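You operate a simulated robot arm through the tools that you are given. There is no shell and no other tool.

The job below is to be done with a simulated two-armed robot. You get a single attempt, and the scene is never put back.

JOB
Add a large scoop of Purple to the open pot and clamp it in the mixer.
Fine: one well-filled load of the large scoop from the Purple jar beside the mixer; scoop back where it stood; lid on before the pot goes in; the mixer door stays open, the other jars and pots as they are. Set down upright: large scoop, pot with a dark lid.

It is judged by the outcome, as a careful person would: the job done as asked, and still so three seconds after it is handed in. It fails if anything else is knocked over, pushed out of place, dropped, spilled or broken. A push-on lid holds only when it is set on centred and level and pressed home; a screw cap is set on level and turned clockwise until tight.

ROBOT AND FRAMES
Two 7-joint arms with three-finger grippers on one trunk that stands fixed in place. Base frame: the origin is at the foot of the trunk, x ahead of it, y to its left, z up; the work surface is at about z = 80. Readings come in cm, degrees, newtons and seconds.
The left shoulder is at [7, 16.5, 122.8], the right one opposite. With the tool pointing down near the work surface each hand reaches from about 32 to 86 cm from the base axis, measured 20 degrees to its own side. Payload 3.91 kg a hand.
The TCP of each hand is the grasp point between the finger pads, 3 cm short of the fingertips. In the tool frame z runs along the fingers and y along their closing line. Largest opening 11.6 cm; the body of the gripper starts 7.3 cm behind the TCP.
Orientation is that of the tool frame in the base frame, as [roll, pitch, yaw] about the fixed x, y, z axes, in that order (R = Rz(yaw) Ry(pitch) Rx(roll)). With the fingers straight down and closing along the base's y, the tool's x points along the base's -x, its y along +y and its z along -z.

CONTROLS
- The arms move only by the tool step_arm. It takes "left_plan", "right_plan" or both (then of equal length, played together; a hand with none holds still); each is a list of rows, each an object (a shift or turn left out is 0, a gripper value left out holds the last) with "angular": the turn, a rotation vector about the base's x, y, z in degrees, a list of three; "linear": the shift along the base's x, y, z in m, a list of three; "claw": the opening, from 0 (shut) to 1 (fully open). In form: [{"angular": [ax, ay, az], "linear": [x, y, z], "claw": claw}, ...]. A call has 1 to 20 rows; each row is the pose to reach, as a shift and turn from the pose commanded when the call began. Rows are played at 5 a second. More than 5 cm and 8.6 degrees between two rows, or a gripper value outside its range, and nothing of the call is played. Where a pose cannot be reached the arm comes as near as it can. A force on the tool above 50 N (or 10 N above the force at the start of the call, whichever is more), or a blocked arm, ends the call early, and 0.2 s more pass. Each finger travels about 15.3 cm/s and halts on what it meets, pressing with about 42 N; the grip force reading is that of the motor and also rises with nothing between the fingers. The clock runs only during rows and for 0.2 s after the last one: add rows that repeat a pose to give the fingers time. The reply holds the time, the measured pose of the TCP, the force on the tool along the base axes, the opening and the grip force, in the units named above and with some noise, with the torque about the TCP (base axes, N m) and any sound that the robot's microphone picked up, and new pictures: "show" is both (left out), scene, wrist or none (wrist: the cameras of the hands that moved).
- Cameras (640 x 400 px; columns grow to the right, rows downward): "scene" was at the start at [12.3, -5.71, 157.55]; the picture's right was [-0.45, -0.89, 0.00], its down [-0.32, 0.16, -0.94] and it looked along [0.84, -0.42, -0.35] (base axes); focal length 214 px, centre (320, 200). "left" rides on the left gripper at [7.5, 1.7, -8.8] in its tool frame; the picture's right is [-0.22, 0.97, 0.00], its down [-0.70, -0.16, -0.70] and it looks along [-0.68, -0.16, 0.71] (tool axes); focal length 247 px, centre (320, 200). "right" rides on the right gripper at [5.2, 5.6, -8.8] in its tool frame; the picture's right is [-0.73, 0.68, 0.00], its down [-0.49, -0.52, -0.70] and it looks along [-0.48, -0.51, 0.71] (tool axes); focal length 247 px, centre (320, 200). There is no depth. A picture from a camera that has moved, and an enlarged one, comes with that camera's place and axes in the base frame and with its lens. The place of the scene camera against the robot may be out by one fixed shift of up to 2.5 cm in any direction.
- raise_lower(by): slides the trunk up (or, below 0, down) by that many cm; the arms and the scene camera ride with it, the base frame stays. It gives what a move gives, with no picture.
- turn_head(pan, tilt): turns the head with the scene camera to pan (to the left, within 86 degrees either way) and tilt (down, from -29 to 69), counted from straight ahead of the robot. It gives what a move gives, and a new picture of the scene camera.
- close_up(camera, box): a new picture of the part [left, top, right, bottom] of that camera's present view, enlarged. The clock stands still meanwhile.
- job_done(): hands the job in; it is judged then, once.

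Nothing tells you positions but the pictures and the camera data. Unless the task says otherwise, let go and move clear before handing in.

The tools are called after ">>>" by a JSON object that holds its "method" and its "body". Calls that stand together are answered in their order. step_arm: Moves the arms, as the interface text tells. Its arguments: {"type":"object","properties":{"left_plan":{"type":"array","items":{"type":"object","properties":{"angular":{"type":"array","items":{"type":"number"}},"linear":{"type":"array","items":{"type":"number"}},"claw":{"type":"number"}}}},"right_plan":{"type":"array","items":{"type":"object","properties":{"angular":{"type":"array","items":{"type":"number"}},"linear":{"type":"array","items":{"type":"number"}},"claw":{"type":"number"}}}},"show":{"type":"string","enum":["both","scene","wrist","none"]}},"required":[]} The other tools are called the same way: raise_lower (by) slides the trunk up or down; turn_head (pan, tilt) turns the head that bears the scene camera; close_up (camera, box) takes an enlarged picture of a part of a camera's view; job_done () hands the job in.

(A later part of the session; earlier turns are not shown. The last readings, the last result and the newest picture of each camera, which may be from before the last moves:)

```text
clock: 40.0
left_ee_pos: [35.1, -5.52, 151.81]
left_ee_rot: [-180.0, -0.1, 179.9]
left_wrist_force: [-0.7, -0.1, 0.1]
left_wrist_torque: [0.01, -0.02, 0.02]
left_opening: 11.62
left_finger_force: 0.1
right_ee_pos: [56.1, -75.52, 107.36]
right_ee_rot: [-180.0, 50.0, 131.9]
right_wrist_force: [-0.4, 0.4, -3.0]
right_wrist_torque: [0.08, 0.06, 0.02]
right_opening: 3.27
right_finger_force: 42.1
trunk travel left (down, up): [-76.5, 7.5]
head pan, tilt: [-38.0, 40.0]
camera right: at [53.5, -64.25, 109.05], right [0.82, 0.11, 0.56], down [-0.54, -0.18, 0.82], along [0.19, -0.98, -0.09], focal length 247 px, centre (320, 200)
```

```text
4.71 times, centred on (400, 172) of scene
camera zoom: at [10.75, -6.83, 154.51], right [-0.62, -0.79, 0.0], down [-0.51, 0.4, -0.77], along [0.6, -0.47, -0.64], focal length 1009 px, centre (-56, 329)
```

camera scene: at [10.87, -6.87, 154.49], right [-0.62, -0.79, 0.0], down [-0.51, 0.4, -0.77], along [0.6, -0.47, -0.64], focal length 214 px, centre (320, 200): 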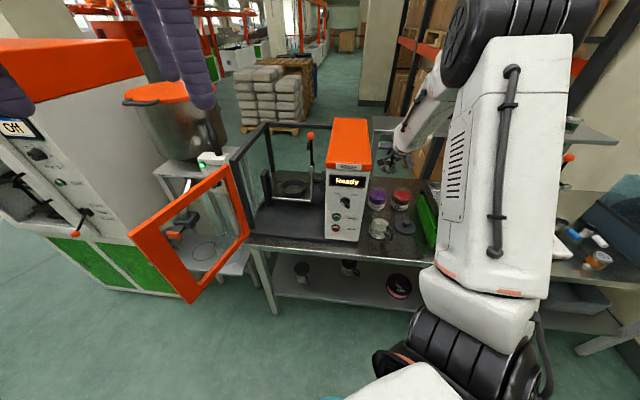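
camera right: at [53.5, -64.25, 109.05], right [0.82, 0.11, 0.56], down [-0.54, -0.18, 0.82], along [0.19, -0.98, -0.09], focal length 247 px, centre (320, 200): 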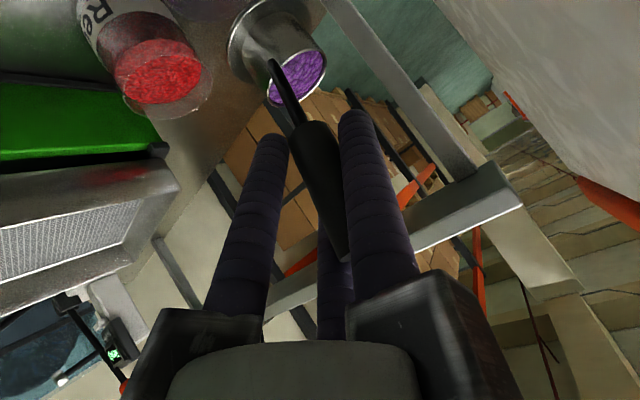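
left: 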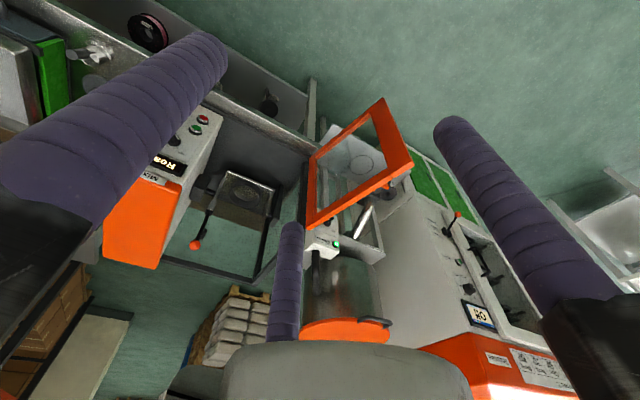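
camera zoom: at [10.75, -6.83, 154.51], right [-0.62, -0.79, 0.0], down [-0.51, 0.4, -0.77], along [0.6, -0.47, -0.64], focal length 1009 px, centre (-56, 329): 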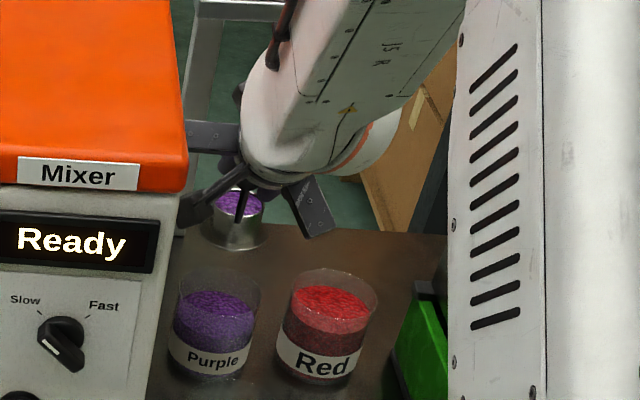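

The large scoop came out well filled with Purple. I'll carry it level to above the open pot.

>>> {"method": "step_arm", "body": {"right_plan": [{"linear": [-0.008, 0.008, 0]}, {"linear": [-0.022, 0.022, 0]}, {"linear": [-0.04, 0.04, 0]}, {"linear": [-0.058, 0.058, 0]}, {"linear": [-0.076, 0.076, -0.003]}, {"linear": [-0.094, 0.094, -0.006]}, {"linear": [-0.112, 0.111, -0.01]}, {"linear": [-0.123, 0.122, -0.015]}, {"linear": [-0.1286, 0.1282, -0.02]}, {"linear": [-0.1286, 0.1282, -0.02]}], "show": "both"}}

>>> {"method": "close_up", "body": {"camera": "scene", "box": [350, 170, 430, 250]}}

>>> {"method": "close_up", "body": {"camera": "right", "box": [160, 0, 400, 150]}}

```text
clock: 42.2
left_ee_pos: [35.12, -5.4, 151.78]
left_ee_rot: [-179.9, 0.0, 179.9]
left_wrist_force: [0.4, -0.9, -0.4]
left_wrist_torque: [-0.01, 0.02, -0.05]
left_opening: 11.59
left_finger_force: 0.0
right_ee_pos: [43.11, -62.55, 105.3]
right_ee_rot: [-180.0, 50.1, 132.1]
right_wrist_force: [0.4, -0.2, -2.8]
right_wrist_torque: [0.07, 0.1, 0.01]
right_opening: 3.25
right_finger_force: 41.6
trunk travel left (down, up): [-76.5, 7.5]
head pan, tilt: [-38.0, 40.0]
camera scene: at [10.7, -6.78, 154.51], right [-0.62, -0.79, 0.0], down [-0.51, 0.4, -0.77], along [0.6, -0.47, -0.64], focal length 214 px, centre (320, 200)
camera right: at [40.52, -51.35, 107.06], right [0.82, 0.11, 0.56], down [-0.54, -0.18, 0.82], along [0.19, -0.98, -0.09], focal length 247 px, centre (320, 200)
```

scene: 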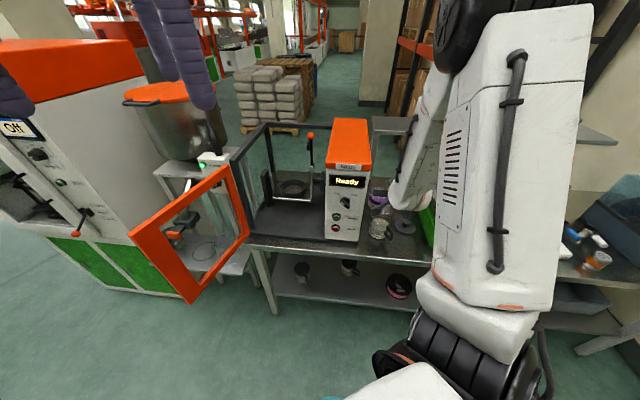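
right: 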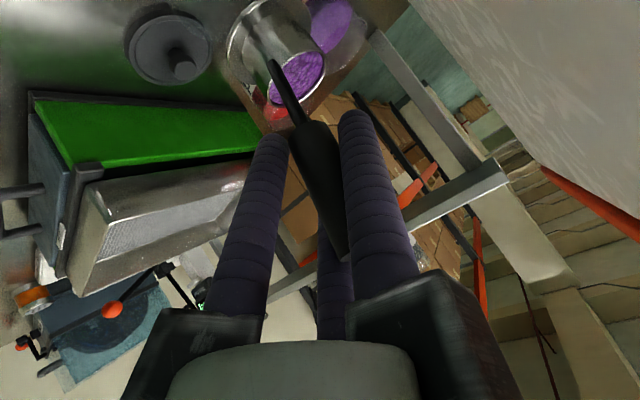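

```text
5.00 times, centred on (390, 210) of scene
camera zoom: at [10.7, -6.78, 154.51], right [-0.62, -0.79, 0.0], down [-0.51, 0.4, -0.77], along [0.6, -0.47, -0.64], focal length 1072 px, centre (-30, 150)
```

zoom: 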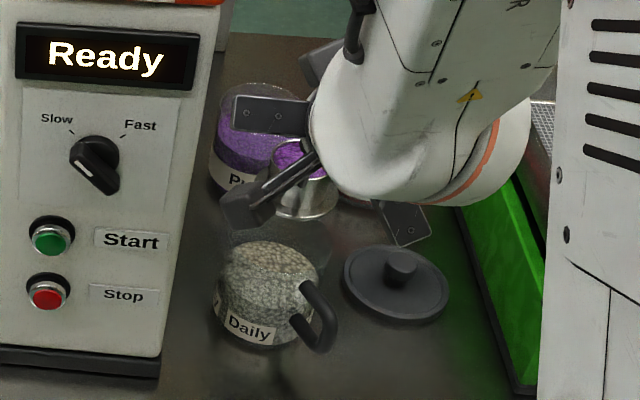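

```text
2.67 times, centred on (280, 75) of right
camera zoom: at [40.52, -51.35, 107.06], right [0.82, 0.11, 0.56], down [-0.54, -0.18, 0.82], along [0.19, -0.98, -0.09], focal length 659 px, centre (427, 533)
```

zoom: 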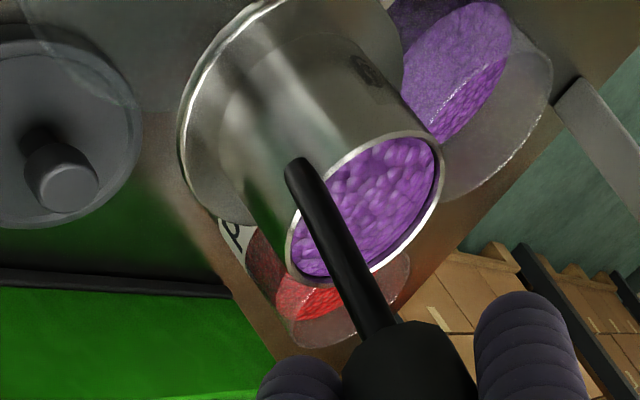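

>>> {"method": "close_up", "body": {"camera": "scene", "box": [370, 190, 420, 240]}}

```text
8.00 times, centred on (395, 215) of scene
camera zoom: at [10.7, -6.78, 154.51], right [-0.62, -0.79, 0.0], down [-0.51, 0.4, -0.77], along [0.6, -0.47, -0.64], focal length 1716 px, centre (-280, 80)
```

zoom: 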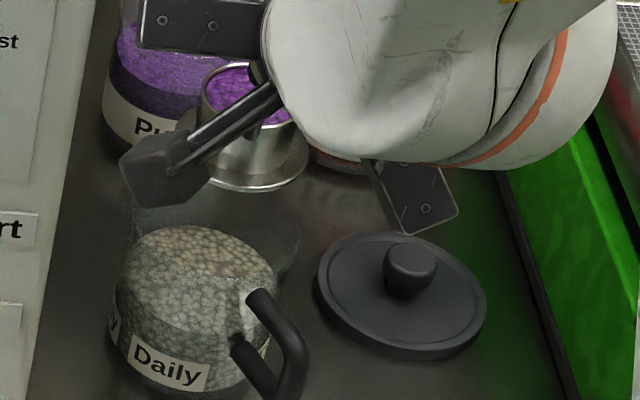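

The filled cup is over the pot, about half a centimetre right of centre, which I'll correct as I go. I start the pour with the first 30° of tilt and check that the arm follows.

>>> {"method": "step_arm", "body": {"right_plan": [{"linear": [0.0018, -0.0006, -0.0185]}, {"linear": [0.0018, 0.0006, -0.0185], "angular": [-5.05, 4.56, 3.16]}, {"linear": [0.0017, 0.0017, -0.0185], "angular": [-10.1, 9.12, 6.31]}, {"linear": [0.0028, 0.0027, -0.021], "angular": [-15.15, 13.67, 9.47]}, {"linear": [0.0039, 0.0037, -0.0235], "angular": [-20.2, 18.23, 12.62]}], "show": "both"}}

>>> {"method": "close_up", "body": {"camera": "scene", "box": [360, 180, 430, 250]}}

```text
clock: 43.4
left_ee_pos: [35.29, -5.32, 151.77]
left_ee_rot: [-180.0, 0.0, -180.0]
left_wrist_force: [0.2, 0.2, -0.2]
left_wrist_torque: [-0.03, 0.02, 0.01]
left_opening: 11.59
left_finger_force: 0.1
right_ee_pos: [43.82, -62.28, 103.05]
right_ee_rot: [-141.3, 42.6, 173.4]
right_wrist_force: [-0.2, -0.5, -1.7]
right_wrist_torque: [0.14, 0.03, 0.01]
right_opening: 3.23
right_finger_force: 42.5
trunk travel left (down, up): [-76.5, 7.5]
head pan, tilt: [-38.0, 40.0]
camera scene: at [10.84, -6.67, 154.51], right [-0.62, -0.79, 0.0], down [-0.51, 0.4, -0.77], along [0.6, -0.47, -0.64], focal length 214 px, centre (320, 200)
camera right: at [38.67, -51.76, 102.0], right [0.88, 0.43, 0.18], down [-0.23, 0.06, 0.97], along [0.41, -0.9, 0.15], focal length 247 px, centre (320, 200)
```

scene: 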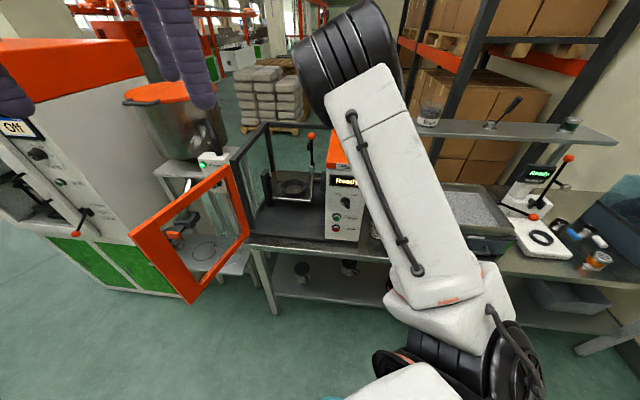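
right: 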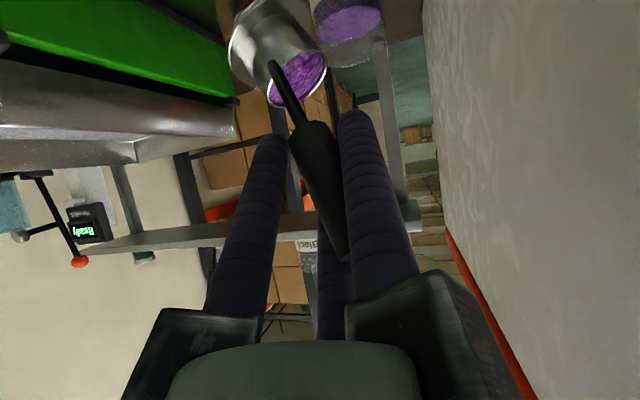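

```text
5.71 times, centred on (395, 215) of scene
camera zoom: at [10.84, -6.67, 154.51], right [-0.62, -0.79, 0.0], down [-0.51, 0.4, -0.77], along [0.6, -0.47, -0.64], focal length 1226 px, centre (-109, 114)
```

zoom: 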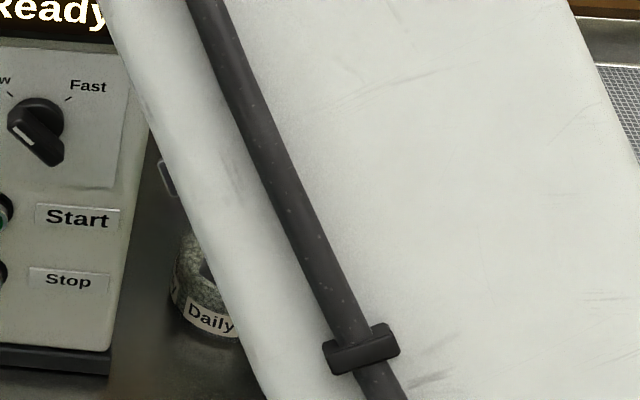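

The arm follows, but its elbow has swung up toward the left hand, so I first move the left hand away to the left.

>>> {"method": "step_arm", "body": {"left_plan": [{"linear": [0, 0.04, 0]}, {"linear": [0, 0.08, 0]}, {"linear": [0, 0.12, 0]}, {"linear": [0, 0.16, 0]}, {"linear": [0, 0.2, 0]}, {"linear": [0, 0.24, 0]}], "show": "scene"}}

>>> {"method": "close_up", "body": {"camera": "right", "box": [180, 0, 400, 140]}}

```text
clock: 44.8
left_ee_pos: [31.92, 13.55, 146.87]
left_ee_rot: [180.0, 0.0, -180.0]
left_wrist_force: [-0.4, 0.4, 0.7]
left_wrist_torque: [0.0, 0.02, -0.01]
left_opening: 11.59
left_finger_force: 0.0
left hand out of reach, approached as far as the arm can: row 2, 3, 4, 5, 6
right_ee_pos: [43.55, -62.26, 102.98]
right_ee_rot: [-141.3, 42.8, 173.3]
right_wrist_force: [-0.1, -0.1, -1.6]
right_wrist_torque: [0.11, -0.01, 0.0]
right_opening: 3.2
right_finger_force: 42.8
trunk travel left (down, up): [-76.5, 7.5]
head pan, tilt: [-38.0, 40.0]
camera scene: at [10.62, -6.66, 154.53], right [-0.62, -0.79, 0.0], down [-0.51, 0.4, -0.77], along [0.6, -0.47, -0.64], focal length 214 px, centre (320, 200)
```

scene: 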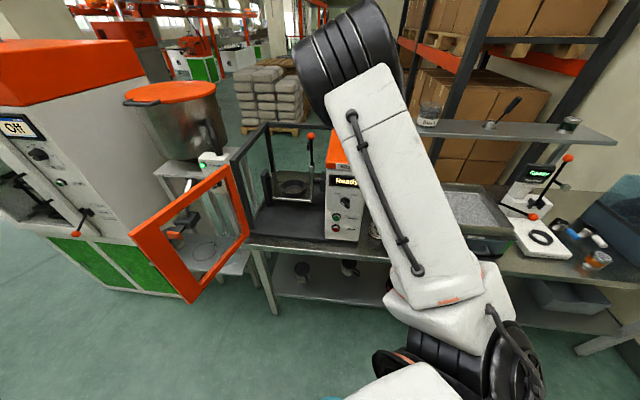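

```text
2.86 times, centred on (290, 70) of right
camera zoom: at [38.54, -51.76, 102.07], right [0.88, 0.43, 0.19], down [-0.23, 0.05, 0.97], along [0.41, -0.9, 0.15], focal length 706 px, centre (406, 571)
```

zoom: 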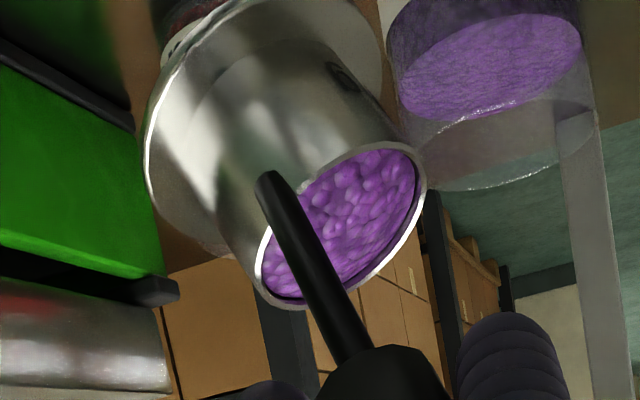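

The left hand is clear and the scoop is still full at this tilt. I continue pouring over the pot.

>>> {"method": "step_arm", "body": {"right_plan": [{"linear": [0.0026, 0.0039, -0.0035], "angular": [-5.05, 4.56, 3.16]}, {"linear": [0.0052, 0.0077, -0.007], "angular": [-10.1, 9.12, 6.31]}, {"linear": [0.0076, 0.0133, -0.011], "angular": [-15.15, 13.67, 9.47]}, {"linear": [0.0099, 0.0188, -0.015], "angular": [-20.2, 18.23, 12.62]}, {"linear": [0.0112, 0.024, -0.0225], "angular": [-25.25, 22.79, 15.78]}], "show": "both"}}

>>> {"method": "close_up", "body": {"camera": "right", "box": [180, 0, 400, 140]}}

```text
clock: 46.0
left_ee_pos: [31.92, 13.37, 147.0]
left_ee_rot: [-180.0, -0.2, -179.9]
left_wrist_force: [0.1, 0.9, -0.4]
left_wrist_torque: [-0.01, 0.04, -0.02]
left_opening: 11.6
left_finger_force: 0.1
right_ee_pos: [44.7, -59.8, 100.71]
right_ee_rot: [-116.5, 16.3, -157.6]
right_wrist_force: [0.7, -0.9, -2.1]
right_wrist_torque: [0.16, 0.02, 0.0]
right_opening: 3.22
right_finger_force: 41.9
trunk travel left (down, up): [-76.5, 7.5]
head pan, tilt: [-38.0, 40.0]
camera scene: at [10.77, -6.71, 154.51], right [-0.62, -0.79, 0.0], down [-0.51, 0.4, -0.77], along [0.6, -0.47, -0.64], focal length 214 px, centre (320, 200)
camera right: at [36.46, -52.11, 98.36], right [0.69, 0.61, -0.38], down [0.08, 0.46, 0.89], along [0.72, -0.64, 0.27], focal length 247 px, centre (320, 200)
```

scene: 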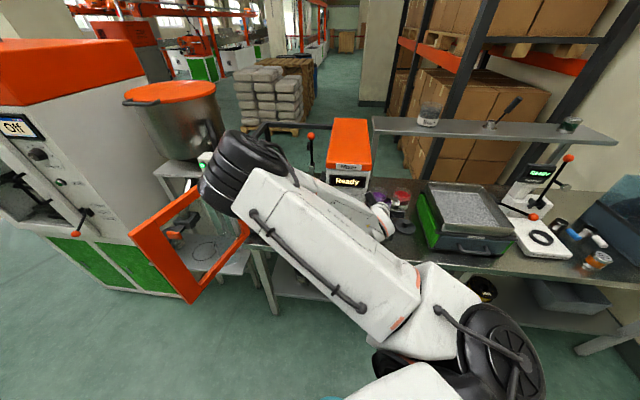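
right: 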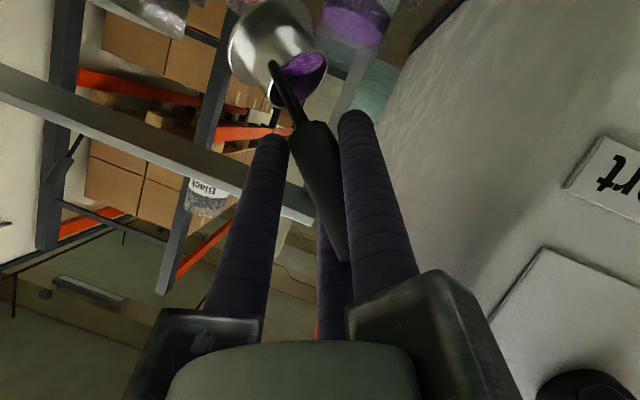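

```text
2.86 times, centred on (290, 70) of right
camera zoom: at [36.46, -52.11, 98.36], right [0.69, 0.61, -0.38], down [0.08, 0.46, 0.89], along [0.72, -0.64, 0.27], focal length 706 px, centre (406, 571)
```

zoom: 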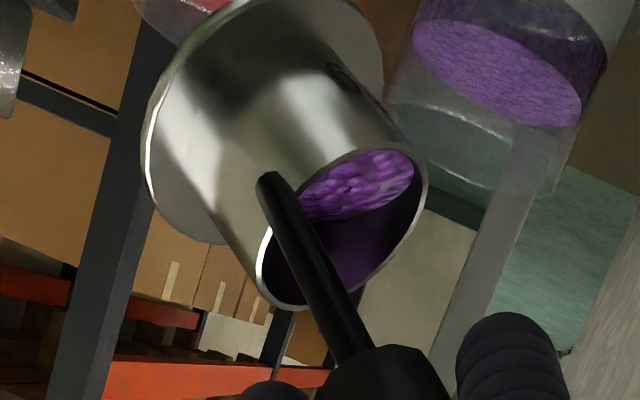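

Contents are pouring in step with the tilt (about half out), but the elbow is swinging left, so I proceed in small steps and watch it relative to the door.

>>> {"method": "step_arm", "body": {"right_plan": [{"linear": [0.0012, 0.0052, -0.0075], "angular": [-5.05, 4.56, 3.16]}, {"linear": [0.001, 0.0097, -0.014], "angular": [-10.1, 9.12, 6.31]}], "show": "both"}}

>>> {"method": "close_up", "body": {"camera": "right", "box": [180, 0, 400, 140]}}

>>> {"method": "close_up", "body": {"camera": "scene", "box": [340, 150, 460, 260]}}

```text
clock: 46.6
left_ee_pos: [32.01, 13.36, 146.77]
left_ee_rot: [-180.0, 0.0, 180.0]
left_wrist_force: [-0.1, -1.0, -0.3]
left_wrist_torque: [-0.01, 0.01, 0.01]
left_opening: 11.6
left_finger_force: 0.1
right_ee_pos: [44.81, -58.88, 99.45]
right_ee_rot: [-111.4, 3.6, -150.4]
right_wrist_force: [-1.0, -0.4, -1.4]
right_wrist_torque: [0.2, 0.05, 0.02]
right_opening: 3.22
right_finger_force: 42.3
trunk travel left (down, up): [-76.5, 7.5]
head pan, tilt: [-38.0, 40.0]
camera scene: at [10.73, -6.79, 154.51], right [-0.62, -0.79, 0.0], down [-0.51, 0.4, -0.77], along [0.6, -0.47, -0.64], focal length 214 px, centre (320, 200)
camera right: at [35.4, -52.55, 97.08], right [0.55, 0.6, -0.59], down [0.15, 0.62, 0.77], along [0.82, -0.51, 0.25], focal length 247 px, centre (320, 200)
```

scene: 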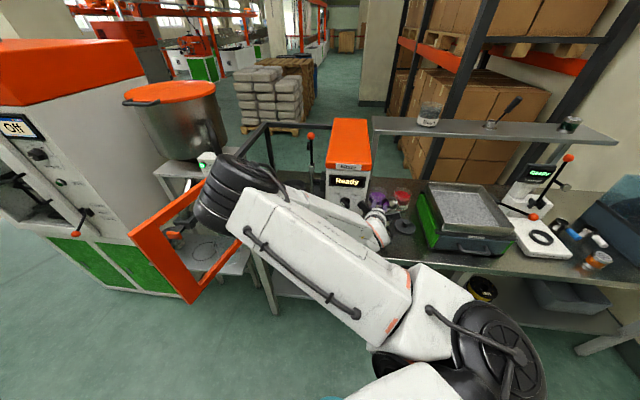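
right: 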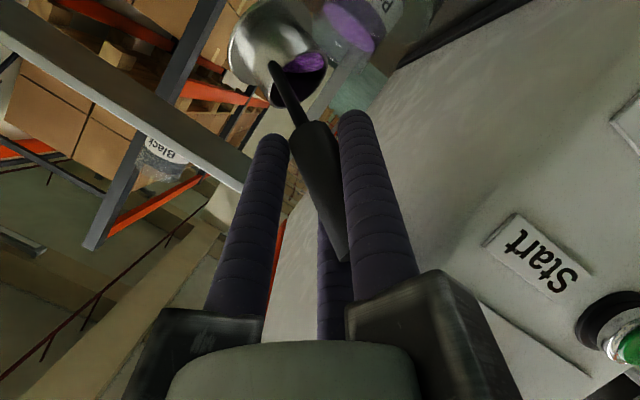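

```text
2.86 times, centred on (290, 70) of right
camera zoom: at [35.4, -52.55, 97.08], right [0.55, 0.6, -0.59], down [0.15, 0.62, 0.77], along [0.82, -0.51, 0.25], focal length 706 px, centre (406, 571)
```

zoom: 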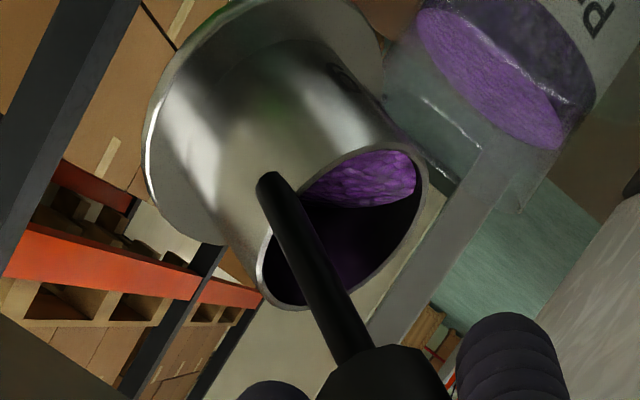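

```text
3.64 times, centred on (400, 205) of scene
camera zoom: at [10.73, -6.79, 154.51], right [-0.62, -0.79, 0.0], down [-0.51, 0.4, -0.77], along [0.6, -0.47, -0.64], focal length 780 px, centre (29, 182)
```

zoom: 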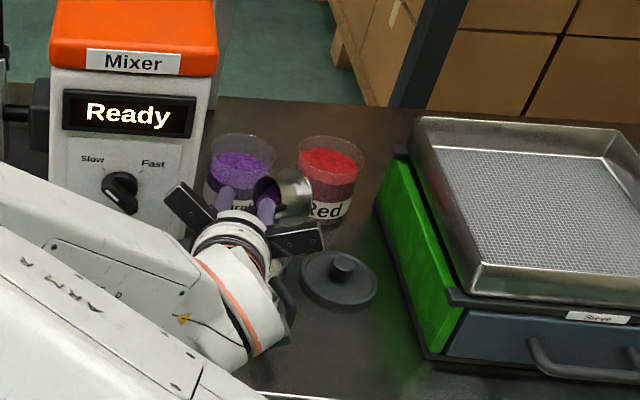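

The cup continues to empty over the pot and clearances look fine. I tilt further past horizontal so it empties completely.

>>> {"method": "step_arm", "body": {"right_plan": [{"linear": [-0.0002, 0.0044, -0.0065], "angular": [-5.05, 4.56, 3.16]}, {"linear": [-0.0018, 0.0079, -0.0125], "angular": [-10.1, 9.12, 6.31]}, {"linear": [-0.0035, 0.0113, -0.0185], "angular": [-15.15, 13.67, 9.47]}, {"linear": [-0.0065, 0.0135, -0.021], "angular": [-20.2, 18.23, 12.62]}], "show": "both"}}

>>> {"method": "close_up", "body": {"camera": "right", "box": [180, 0, 400, 140]}}

>>> {"method": "close_up", "body": {"camera": "scene", "box": [340, 150, 460, 260]}}

```text
clock: 47.6
left_ee_pos: [31.88, 13.44, 146.92]
left_ee_rot: [179.9, -0.1, -180.0]
left_wrist_force: [-0.2, 0.9, 0.0]
left_wrist_torque: [0.0, 0.01, 0.03]
left_opening: 11.61
left_finger_force: 0.0
right_ee_pos: [44.15, -57.59, 97.33]
right_ee_rot: [-105.6, -22.9, -138.5]
right_wrist_force: [-1.2, 0.3, -1.2]
right_wrist_torque: [0.14, 0.03, 0.02]
right_opening: 3.2
right_finger_force: 41.7
trunk travel left (down, up): [-76.5, 7.5]
head pan, tilt: [-38.0, 40.0]
camera scene: at [10.73, -6.76, 154.51], right [-0.62, -0.79, 0.0], down [-0.51, 0.4, -0.77], along [0.6, -0.47, -0.64], focal length 214 px, centre (320, 200)
camera right: at [33.06, -54.09, 96.55], right [0.19, 0.41, -0.89], down [0.18, 0.88, 0.45], along [0.96, -0.25, 0.09], focal length 247 px, centre (320, 200)
```

scene: 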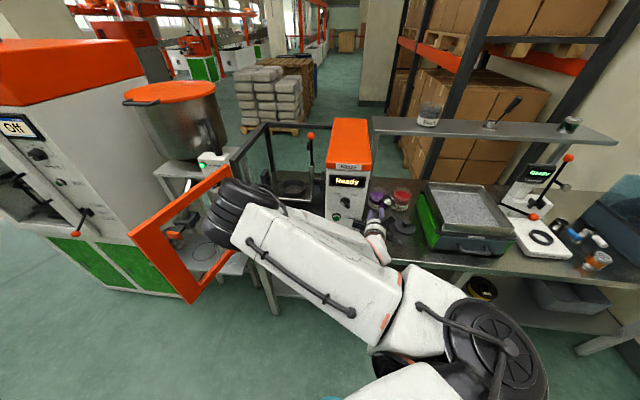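
right: 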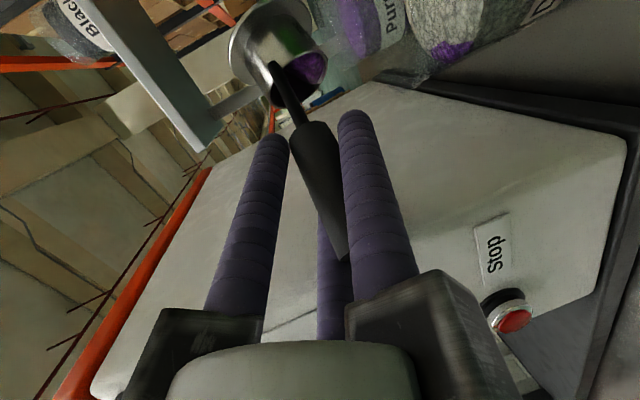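

```text
2.86 times, centred on (290, 70) of right
camera zoom: at [33.06, -54.09, 96.55], right [0.19, 0.41, -0.89], down [0.18, 0.88, 0.45], along [0.96, -0.25, 0.09], focal length 706 px, centre (406, 571)
```

zoom: 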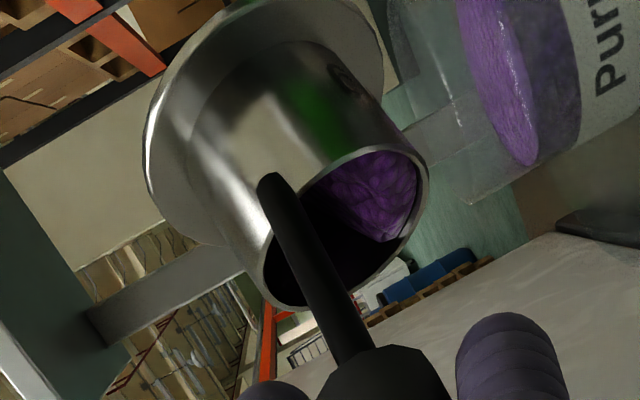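

```text
3.64 times, centred on (400, 205) of scene
camera zoom: at [10.73, -6.76, 154.51], right [-0.62, -0.79, 0.0], down [-0.51, 0.4, -0.77], along [0.6, -0.47, -0.64], focal length 780 px, centre (29, 182)
```

zoom: 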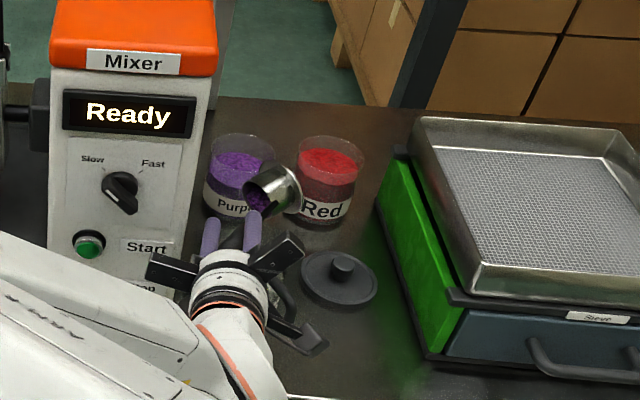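

Purple is arriving in the pot; a remainder clings in the cup, so I tilt further and hold for it to run out.

>>> {"method": "step_arm", "body": {"right_plan": [{"linear": [-0.0031, 0.0022, -0.0025], "angular": [-5.05, 4.56, 3.16]}, {"linear": [-0.0076, 0.0028, -0.005], "angular": [-10.1, 9.12, 6.31]}, {"linear": [-0.0122, 0.0034, -0.0075], "angular": [-15.15, 13.67, 9.47]}, {"linear": [-0.017, 0.0032, -0.0075], "angular": [-19.2, 17.3, 12.0]}, {"linear": [-0.017, 0.0032, -0.0075], "angular": [-19.2, 17.3, 12.0]}, {"linear": [-0.017, 0.0032, -0.0075], "angular": [-19.2, 17.3, 12.0]}, {"linear": [-0.017, 0.0032, -0.0075], "angular": [-19.2, 17.3, 12.0]}, {"linear": [-0.017, 0.0032, -0.0075], "angular": [-19.2, 17.3, 12.0]}], "show": "both"}}

>>> {"method": "close_up", "body": {"camera": "right", "box": [180, 0, 400, 140]}}

>>> {"method": "close_up", "body": {"camera": "scene", "box": [340, 150, 460, 260]}}

```text
clock: 49.4
left_ee_pos: [31.91, 13.29, 146.96]
left_ee_rot: [179.9, 0.0, 179.9]
left_wrist_force: [-0.7, 1.2, 0.2]
left_wrist_torque: [0.0, 0.02, -0.02]
left_opening: 11.61
left_finger_force: 0.1
right_ee_pos: [42.54, -57.23, 96.67]
right_ee_rot: [-105.2, -48.7, -126.5]
right_wrist_force: [0.2, -0.2, -1.6]
right_wrist_torque: [0.15, 0.06, 0.01]
right_opening: 3.22
right_finger_force: 42.2
trunk travel left (down, up): [-76.5, 7.5]
head pan, tilt: [-38.0, 40.0]
camera scene: at [10.71, -6.76, 154.51], right [-0.62, -0.79, 0.0], down [-0.51, 0.4, -0.77], along [0.6, -0.47, -0.64], focal length 214 px, centre (320, 200)
camera right: at [31.03, -55.99, 98.51], right [-0.15, 0.1, -0.98], down [0.07, 0.99, 0.09], along [0.99, -0.05, -0.16], focal length 247 px, centre (320, 200)
```

scene: 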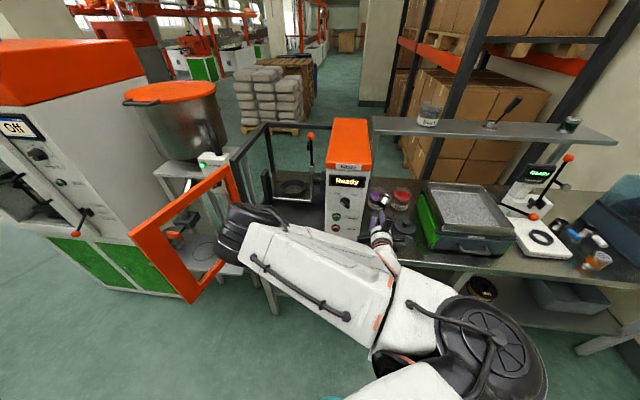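
right: 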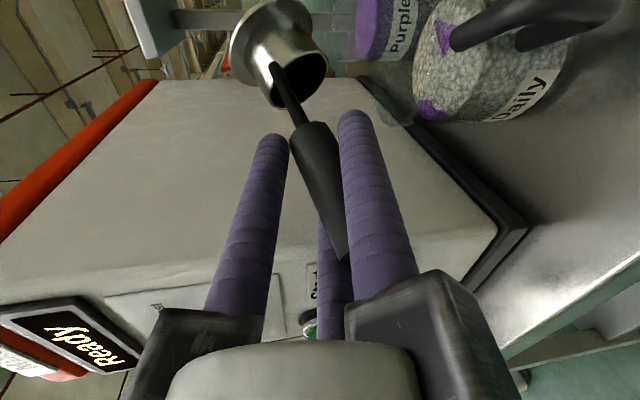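

```text
2.86 times, centred on (290, 70) of right
camera zoom: at [31.03, -55.99, 98.51], right [-0.15, 0.1, -0.98], down [0.07, 0.99, 0.09], along [0.99, -0.05, -0.16], focal length 706 px, centre (406, 571)
```

zoom: 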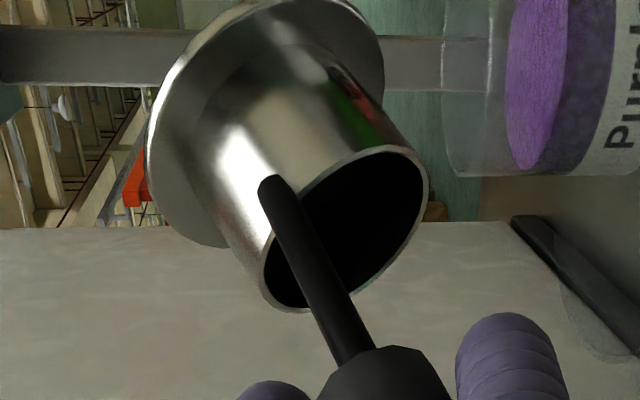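

```text
3.64 times, centred on (400, 205) of scene
camera zoom: at [10.71, -6.76, 154.51], right [-0.62, -0.79, 0.0], down [-0.51, 0.4, -0.77], along [0.6, -0.47, -0.64], focal length 780 px, centre (29, 182)
```

zoom: 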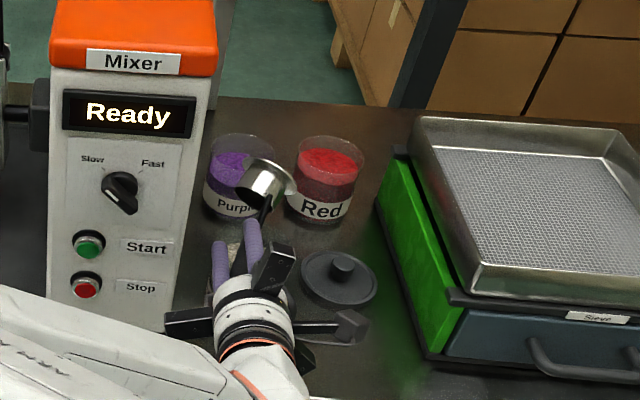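

The scoop is empty and the purple is in the pot with nothing spilled that I can see. I rotate the scoop back upright while rising.

>>> {"method": "step_arm", "body": {"right_plan": [{"linear": [0.0005, -0.003, 0.012], "angular": [5.59, -5.04, -3.49]}, {"linear": [0.001, -0.006, 0.024], "angular": [11.18, -10.09, -6.98]}, {"linear": [0.0015, -0.01, 0.036], "angular": [16.77, -15.13, -10.48]}, {"linear": [0.002, -0.013, 0.048], "angular": [22.36, -20.18, -13.97]}, {"linear": [0.0025, -0.016, 0.06], "angular": [27.95, -25.22, -17.46]}, {"linear": [0.003, -0.02, 0.072], "angular": [33.54, -30.26, -20.95]}, {"linear": [0.0035, -0.023, 0.084], "angular": [39.12, -35.31, -24.44]}, {"linear": [0.004, -0.026, 0.092], "angular": [44.71, -40.35, -27.93]}, {"linear": [0.005, -0.03, 0.1], "angular": [50.3, -45.39, -31.43]}, {"linear": [0.0055, -0.033, 0.1], "angular": [55.89, -50.44, -34.92]}, {"linear": [0.006, -0.036, 0.1], "angular": [61.48, -55.48, -38.41]}, {"linear": [0.0065, -0.04, 0.1], "angular": [67.07, -60.53, -41.9]}, {"linear": [0.007, -0.043, 0.1], "angular": [72.66, -65.57, -45.39]}, {"linear": [0.0075, -0.046, 0.1], "angular": [78.25, -70.61, -48.89]}, {"linear": [0.008, -0.05, 0.1], "angular": [83.84, -75.66, -52.38]}, {"linear": [0.0085, -0.053, 0.1], "angular": [89.43, -80.7, -55.87]}, {"linear": [0.009, -0.055, 0.1], "angular": [94.95, -85.69, -59.32]}], "show": "both"}}

>>> {"method": "close_up", "body": {"camera": "scene", "box": [340, 150, 460, 260]}}

```text
clock: 53.0
left_ee_pos: [31.84, 13.24, 147.03]
left_ee_rot: [180.0, 0.1, 179.9]
left_wrist_force: [-0.3, -0.1, 0.5]
left_wrist_torque: [0.04, 0.0, 0.03]
left_opening: 11.58
left_finger_force: 0.0
right_ee_pos: [43.38, -62.95, 106.6]
right_ee_rot: [179.8, 49.9, 131.8]
right_wrist_force: [0.2, 0.8, -1.8]
right_wrist_torque: [0.06, 0.07, -0.02]
right_opening: 3.2
right_finger_force: 42.2
trunk travel left (down, up): [-76.5, 7.5]
head pan, tilt: [-38.0, 40.0]
camera scene: at [10.59, -6.88, 154.52], right [-0.62, -0.79, 0.0], down [-0.51, 0.4, -0.77], along [0.6, -0.47, -0.64], focal length 214 px, centre (320, 200)
camera right: at [40.73, -51.61, 108.33], right [0.82, 0.1, 0.56], down [-0.54, -0.18, 0.82], along [0.19, -0.98, -0.1], focal length 247 px, centre (320, 200)
```

scene: 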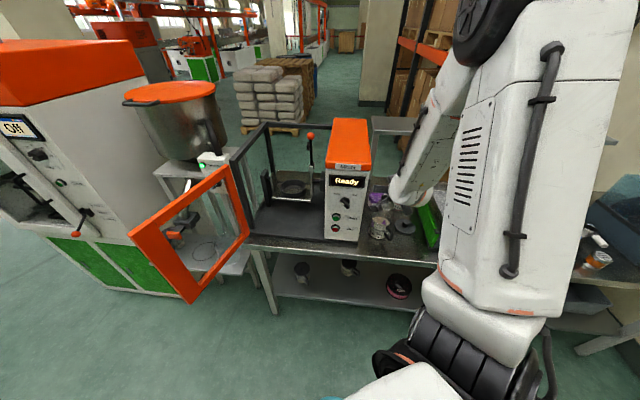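
right: 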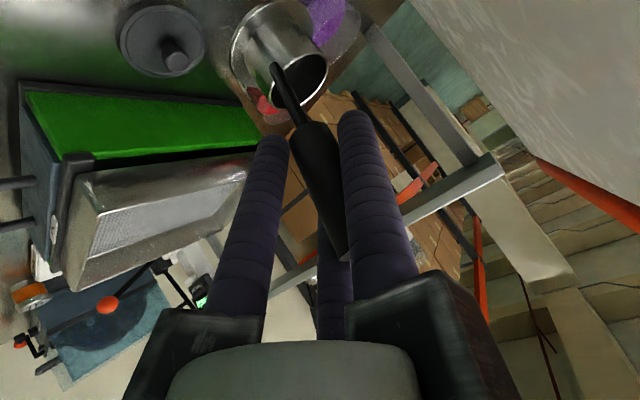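

```text
3.64 times, centred on (400, 205) of scene
camera zoom: at [10.59, -6.88, 154.52], right [-0.62, -0.79, 0.0], down [-0.51, 0.4, -0.77], along [0.6, -0.47, -0.64], focal length 780 px, centre (29, 182)
```

zoom: 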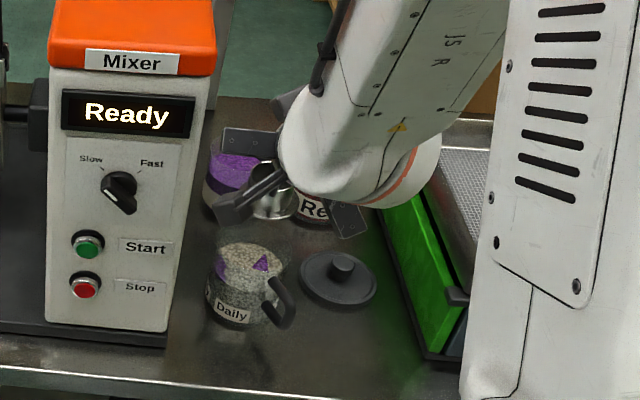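

The scoop is upright and empty again, and the pot shows the purple. I carry the scoop back to above its original spot.

>>> {"method": "step_arm", "body": {"right_plan": [{"linear": [0, 0, 0.03]}, {"linear": [0, 0, 0.055]}, {"linear": [-0.03, -0.007, 0.055], "angular": [0, 0, -5.5]}, {"linear": [-0.06, -0.014, 0.055], "angular": [0, 0, -11]}, {"linear": [-0.095, -0.022, 0.055], "angular": [0, 0, -16.5]}, {"linear": [-0.1315, -0.0312, 0.055], "angular": [0, 0, -22]}, {"linear": [-0.1315, -0.0312, 0.03], "angular": [0, 0, -22]}, {"linear": [-0.1315, -0.0312, -0.01], "angular": [0, 0, -22]}, {"linear": [-0.1315, -0.0312, -0.05], "angular": [0, 0, -22]}, {"linear": [-0.1315, -0.0312, -0.05], "angular": [0, 0, -22]}], "show": "wrist"}}

>>> {"method": "close_up", "body": {"camera": "right", "box": [180, 0, 420, 150]}}

```text
clock: 55.2
left_ee_pos: [31.71, 13.46, 146.86]
left_ee_rot: [180.0, -0.1, -180.0]
left_wrist_force: [0.3, 0.4, -0.1]
left_wrist_torque: [0.0, -0.02, -0.01]
left_opening: 11.6
left_finger_force: 0.0
right_ee_pos: [30.1, -65.93, 101.56]
right_ee_rot: [-179.9, 50.1, 110.0]
right_wrist_force: [-0.6, 0.7, -1.3]
right_wrist_torque: [0.04, 0.02, 0.0]
right_opening: 3.17
right_finger_force: 41.6
trunk travel left (down, up): [-76.5, 7.5]
head pan, tilt: [-38.0, 40.0]
camera right: at [31.85, -54.51, 103.25], right [0.8, -0.21, 0.56], down [-0.57, 0.03, 0.82], along [-0.19, -0.98, -0.09], focal length 247 px, centre (320, 200)
```

right: 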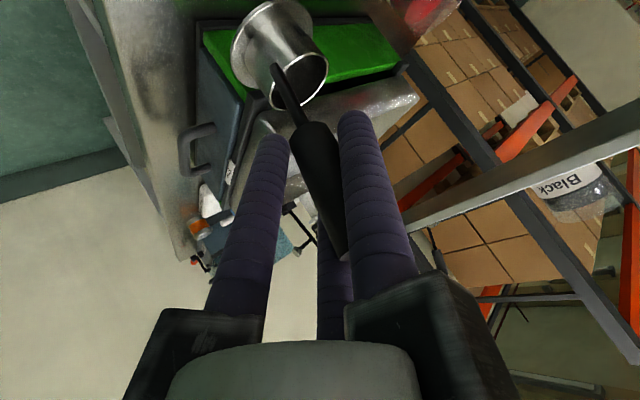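

```text
2.67 times, centred on (300, 75) of right
camera zoom: at [31.85, -54.51, 103.25], right [0.8, -0.21, 0.56], down [-0.57, 0.03, 0.82], along [-0.19, -0.98, -0.09], focal length 659 px, centre (373, 533)
```

zoom: 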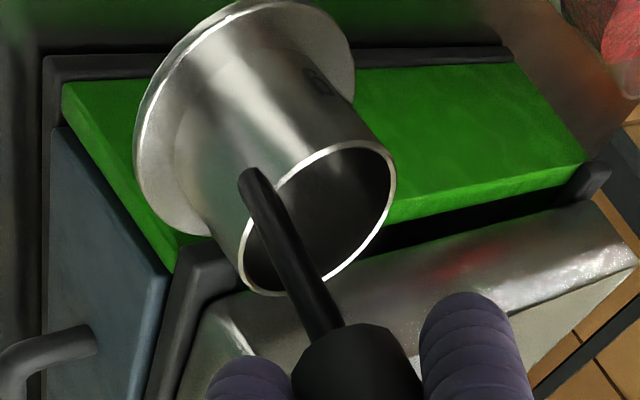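

The scoop has slid about 0.5 cm in the grip but is still upright; I lower it to the table, the last part slowly.

>>> {"method": "step_arm", "body": {"right_plan": [{"linear": [0, 0, -0.035]}, {"linear": [0, 0, -0.07]}, {"linear": [0, 0, -0.09]}, {"linear": [0, 0, -0.098]}, {"linear": [0, 0, -0.102]}], "show": "wrist"}}

>>> {"method": "close_up", "body": {"camera": "right", "box": [180, 0, 420, 150]}}

```text
clock: 56.4
left_ee_pos: [31.95, 13.42, 146.89]
left_ee_rot: [179.9, 0.0, -180.0]
left_wrist_force: [-0.4, -0.3, 0.3]
left_wrist_torque: [0.0, 0.04, -0.03]
left_opening: 11.61
left_finger_force: 0.1
right_ee_pos: [30.21, -65.76, 91.42]
right_ee_rot: [-179.9, 50.0, 110.0]
right_wrist_force: [0.7, 0.3, -2.3]
right_wrist_torque: [0.07, 0.02, 0.03]
right_opening: 3.17
right_finger_force: 42.4
trunk travel left (down, up): [-76.5, 7.5]
head pan, tilt: [-38.0, 40.0]
camera right: at [32.02, -54.4, 93.06], right [0.8, -0.21, 0.56], down [-0.57, 0.03, 0.82], along [-0.19, -0.98, -0.09], focal length 247 px, centre (320, 200)
```

right: 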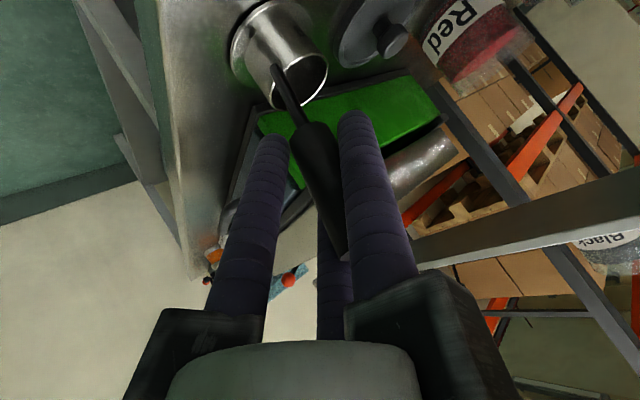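

```text
2.67 times, centred on (300, 75) of right
camera zoom: at [32.02, -54.4, 93.06], right [0.8, -0.21, 0.56], down [-0.57, 0.03, 0.82], along [-0.19, -0.98, -0.09], focal length 659 px, centre (373, 533)
```

zoom: 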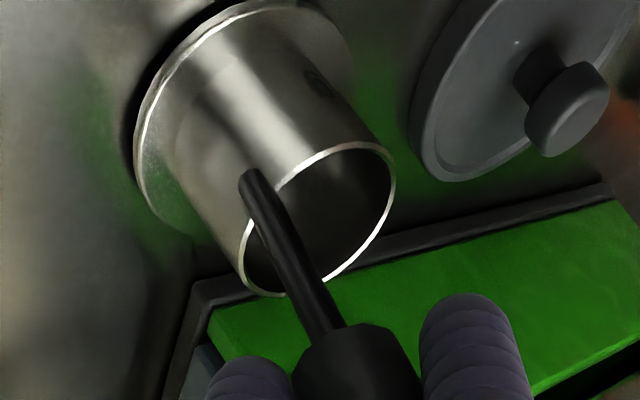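

>>> {"method": "step_arm", "body": {"right_plan": [{"linear": [0, -0.002, -0.002]}, {"linear": [0, -0.002, -0.004]}, {"linear": [0, -0.002, -0.005]}, {"linear": [0, -0.002, -0.005]}], "show": "wrist"}}

>>> {"method": "close_up", "body": {"camera": "right", "box": [200, 0, 360, 100]}}

```text
clock: 57.4
left_ee_pos: [31.8, 13.52, 147.02]
left_ee_rot: [-179.9, 0.0, 180.0]
left_wrist_force: [0.4, -0.4, -0.8]
left_wrist_torque: [-0.02, -0.05, -0.01]
left_opening: 11.59
left_finger_force: 0.0
right_ee_pos: [30.17, -65.83, 91.15]
right_ee_rot: [179.9, 50.2, 109.9]
right_wrist_force: [1.0, -0.5, 17.7]
right_wrist_torque: [-0.53, -0.59, 0.01]
right_opening: 3.15
right_finger_force: 41.7
trunk travel left (down, up): [-76.5, 7.5]
head pan, tilt: [-38.0, 40.0]
camera right: at [31.99, -54.52, 92.82], right [0.8, -0.21, 0.56], down [-0.57, 0.04, 0.82], along [-0.19, -0.98, -0.09], focal length 247 px, centre (320, 200)
```

right: 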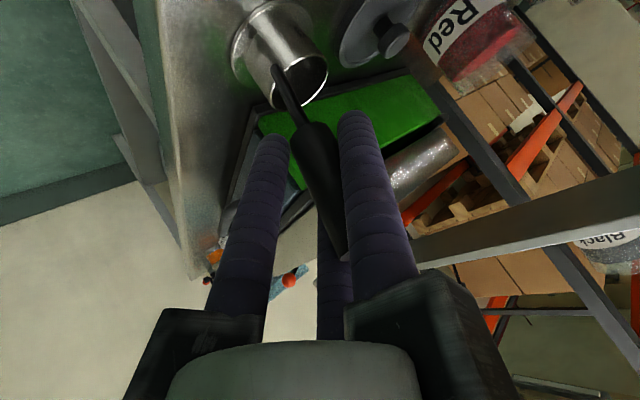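

```text
4.00 times, centred on (280, 50) of right
camera zoom: at [31.99, -54.52, 92.82], right [0.8, -0.21, 0.56], down [-0.57, 0.04, 0.82], along [-0.19, -0.98, -0.09], focal length 988 px, centre (480, 800)
```

zoom: 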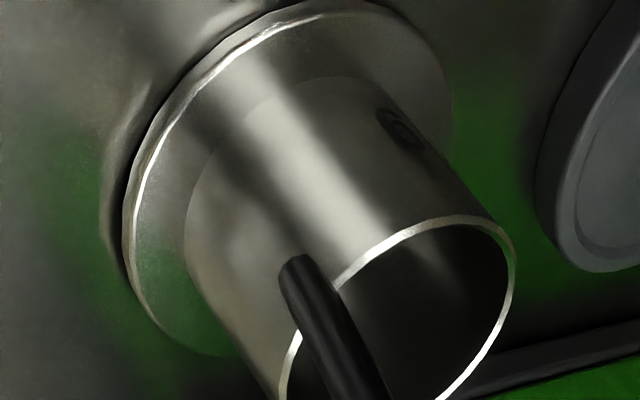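

The foot is on the table (about 18 N). I ease off slightly and open the fingers.

>>> {"method": "step_arm", "body": {"right_plan": [{"linear": [0, 0, 0.0015]}, {"linear": [0, 0, 0.002]}, {"linear": [0, 0, 0.002]}], "show": "none"}}

>>> {"method": "step_arm", "body": {"right_plan": [{"claw": 0.34}, {"claw": 0.4}, {"claw": 0.5}, {"claw": 0.7}, {"claw": 1.0}, {"claw": 1.0}, {"claw": 1.0}], "show": "wrist"}}

```text
clock: 58.2
left_ee_pos: [31.86, 13.59, 146.92]
left_ee_rot: [-179.9, 0.0, -180.0]
left_wrist_force: [0.4, 0.6, 0.1]
left_wrist_torque: [-0.01, 0.04, 0.02]
left_opening: 11.6
left_finger_force: 0.2
right_ee_pos: [30.2, -65.97, 91.17]
right_ee_rot: [-179.9, 50.0, 110.1]
right_wrist_force: [4.1, 1.1, 6.8]
right_wrist_torque: [-0.03, -0.58, 0.09]
right_opening: 3.14
right_finger_force: 42.2
trunk travel left (down, up): [-76.5, 7.5]
head pan, tilt: [-38.0, 40.0]
```

```text
clock: 59.8
left_ee_pos: [31.9, 13.26, 146.97]
left_ee_rot: [-180.0, 0.1, -179.9]
left_wrist_force: [1.0, 0.6, 0.3]
left_wrist_torque: [0.02, 0.02, 0.02]
left_opening: 11.62
left_finger_force: 0.0
right_ee_pos: [30.02, -65.97, 90.99]
right_ee_rot: [-179.9, 50.1, 110.0]
right_wrist_force: [0.5, 0.4, -0.3]
right_wrist_torque: [0.05, 0.02, 0.0]
right_opening: 11.62
right_finger_force: 0.0
trunk travel left (down, up): [-76.5, 7.5]
head pan, tilt: [-38.0, 40.0]
camera right: at [31.94, -54.6, 92.84], right [0.8, -0.21, 0.56], down [-0.57, 0.03, 0.82], along [-0.19, -0.98, -0.09], focal length 247 px, centre (320, 200)
```

right: 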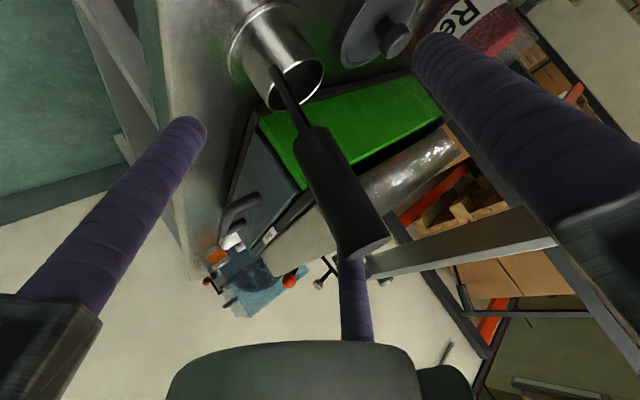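

The scoop stands upright where it was. I raise the hand clear of the handle and bring the tool back to pointing down, then look at the lid.

>>> {"method": "step_arm", "body": {"right_plan": [{"linear": [0, 0, 0.04]}, {"linear": [0, 0, 0.08]}, {"linear": [0, 0, 0.12]}, {"linear": [0, 0, 0.16]}, {"linear": [0, 0, 0.18], "angular": [7.83, 2.85, 0]}, {"linear": [0, 0, 0.18], "angular": [15.66, 5.7, 0]}, {"linear": [0, 0, 0.18], "angular": [23.5, 8.55, 0]}, {"linear": [0, 0, 0.18], "angular": [31.3, 11.4, 0]}, {"linear": [0, 0, 0.18], "angular": [39.2, 14.25, 0]}, {"linear": [0, 0, 0.18], "angular": [47, 17.1, 0]}], "show": "both"}}

>>> {"method": "close_up", "body": {"camera": "scene", "box": [360, 170, 460, 270]}}

```text
clock: 62.0
left_ee_pos: [32.03, 13.14, 146.89]
left_ee_rot: [179.9, -0.1, -180.0]
left_wrist_force: [-0.2, 0.0, 1.1]
left_wrist_torque: [0.04, 0.03, -0.01]
left_opening: 11.59
left_finger_force: 0.0
right_ee_pos: [30.29, -66.17, 109.01]
right_ee_rot: [-179.9, -0.1, 110.0]
right_wrist_force: [0.3, 0.2, -0.2]
right_wrist_torque: [0.0, -0.03, 0.0]
right_opening: 11.59
right_finger_force: 0.0
trunk travel left (down, up): [-76.5, 7.5]
head pan, tilt: [-38.0, 40.0]
camera scene: at [10.75, -6.91, 154.5], right [-0.62, -0.79, 0.0], down [-0.51, 0.4, -0.77], along [0.6, -0.47, -0.64], focal length 214 px, centre (320, 200)
camera right: at [33.75, -59.42, 117.9], right [0.89, -0.46, 0.0], down [-0.32, -0.64, 0.7], along [-0.32, -0.62, -0.71], focal length 247 px, centre (320, 200)
```

scene: 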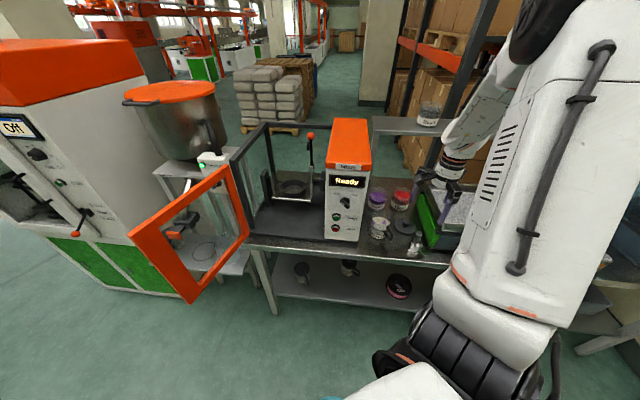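
right: 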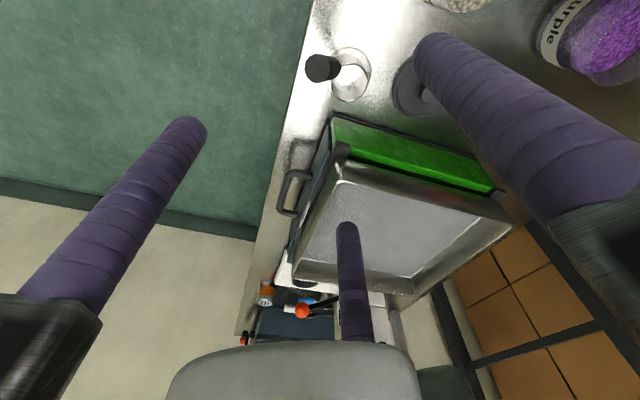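

```text
4.00 times, centred on (410, 220) of scene
camera zoom: at [10.75, -6.91, 154.5], right [-0.62, -0.79, 0.0], down [-0.51, 0.4, -0.77], along [0.6, -0.47, -0.64], focal length 858 px, centre (-40, 120)
```

zoom: 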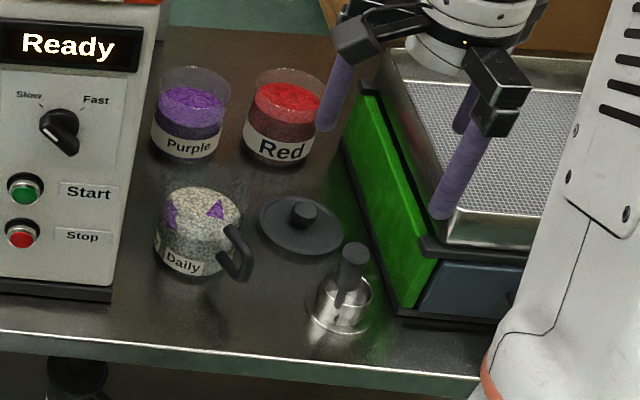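

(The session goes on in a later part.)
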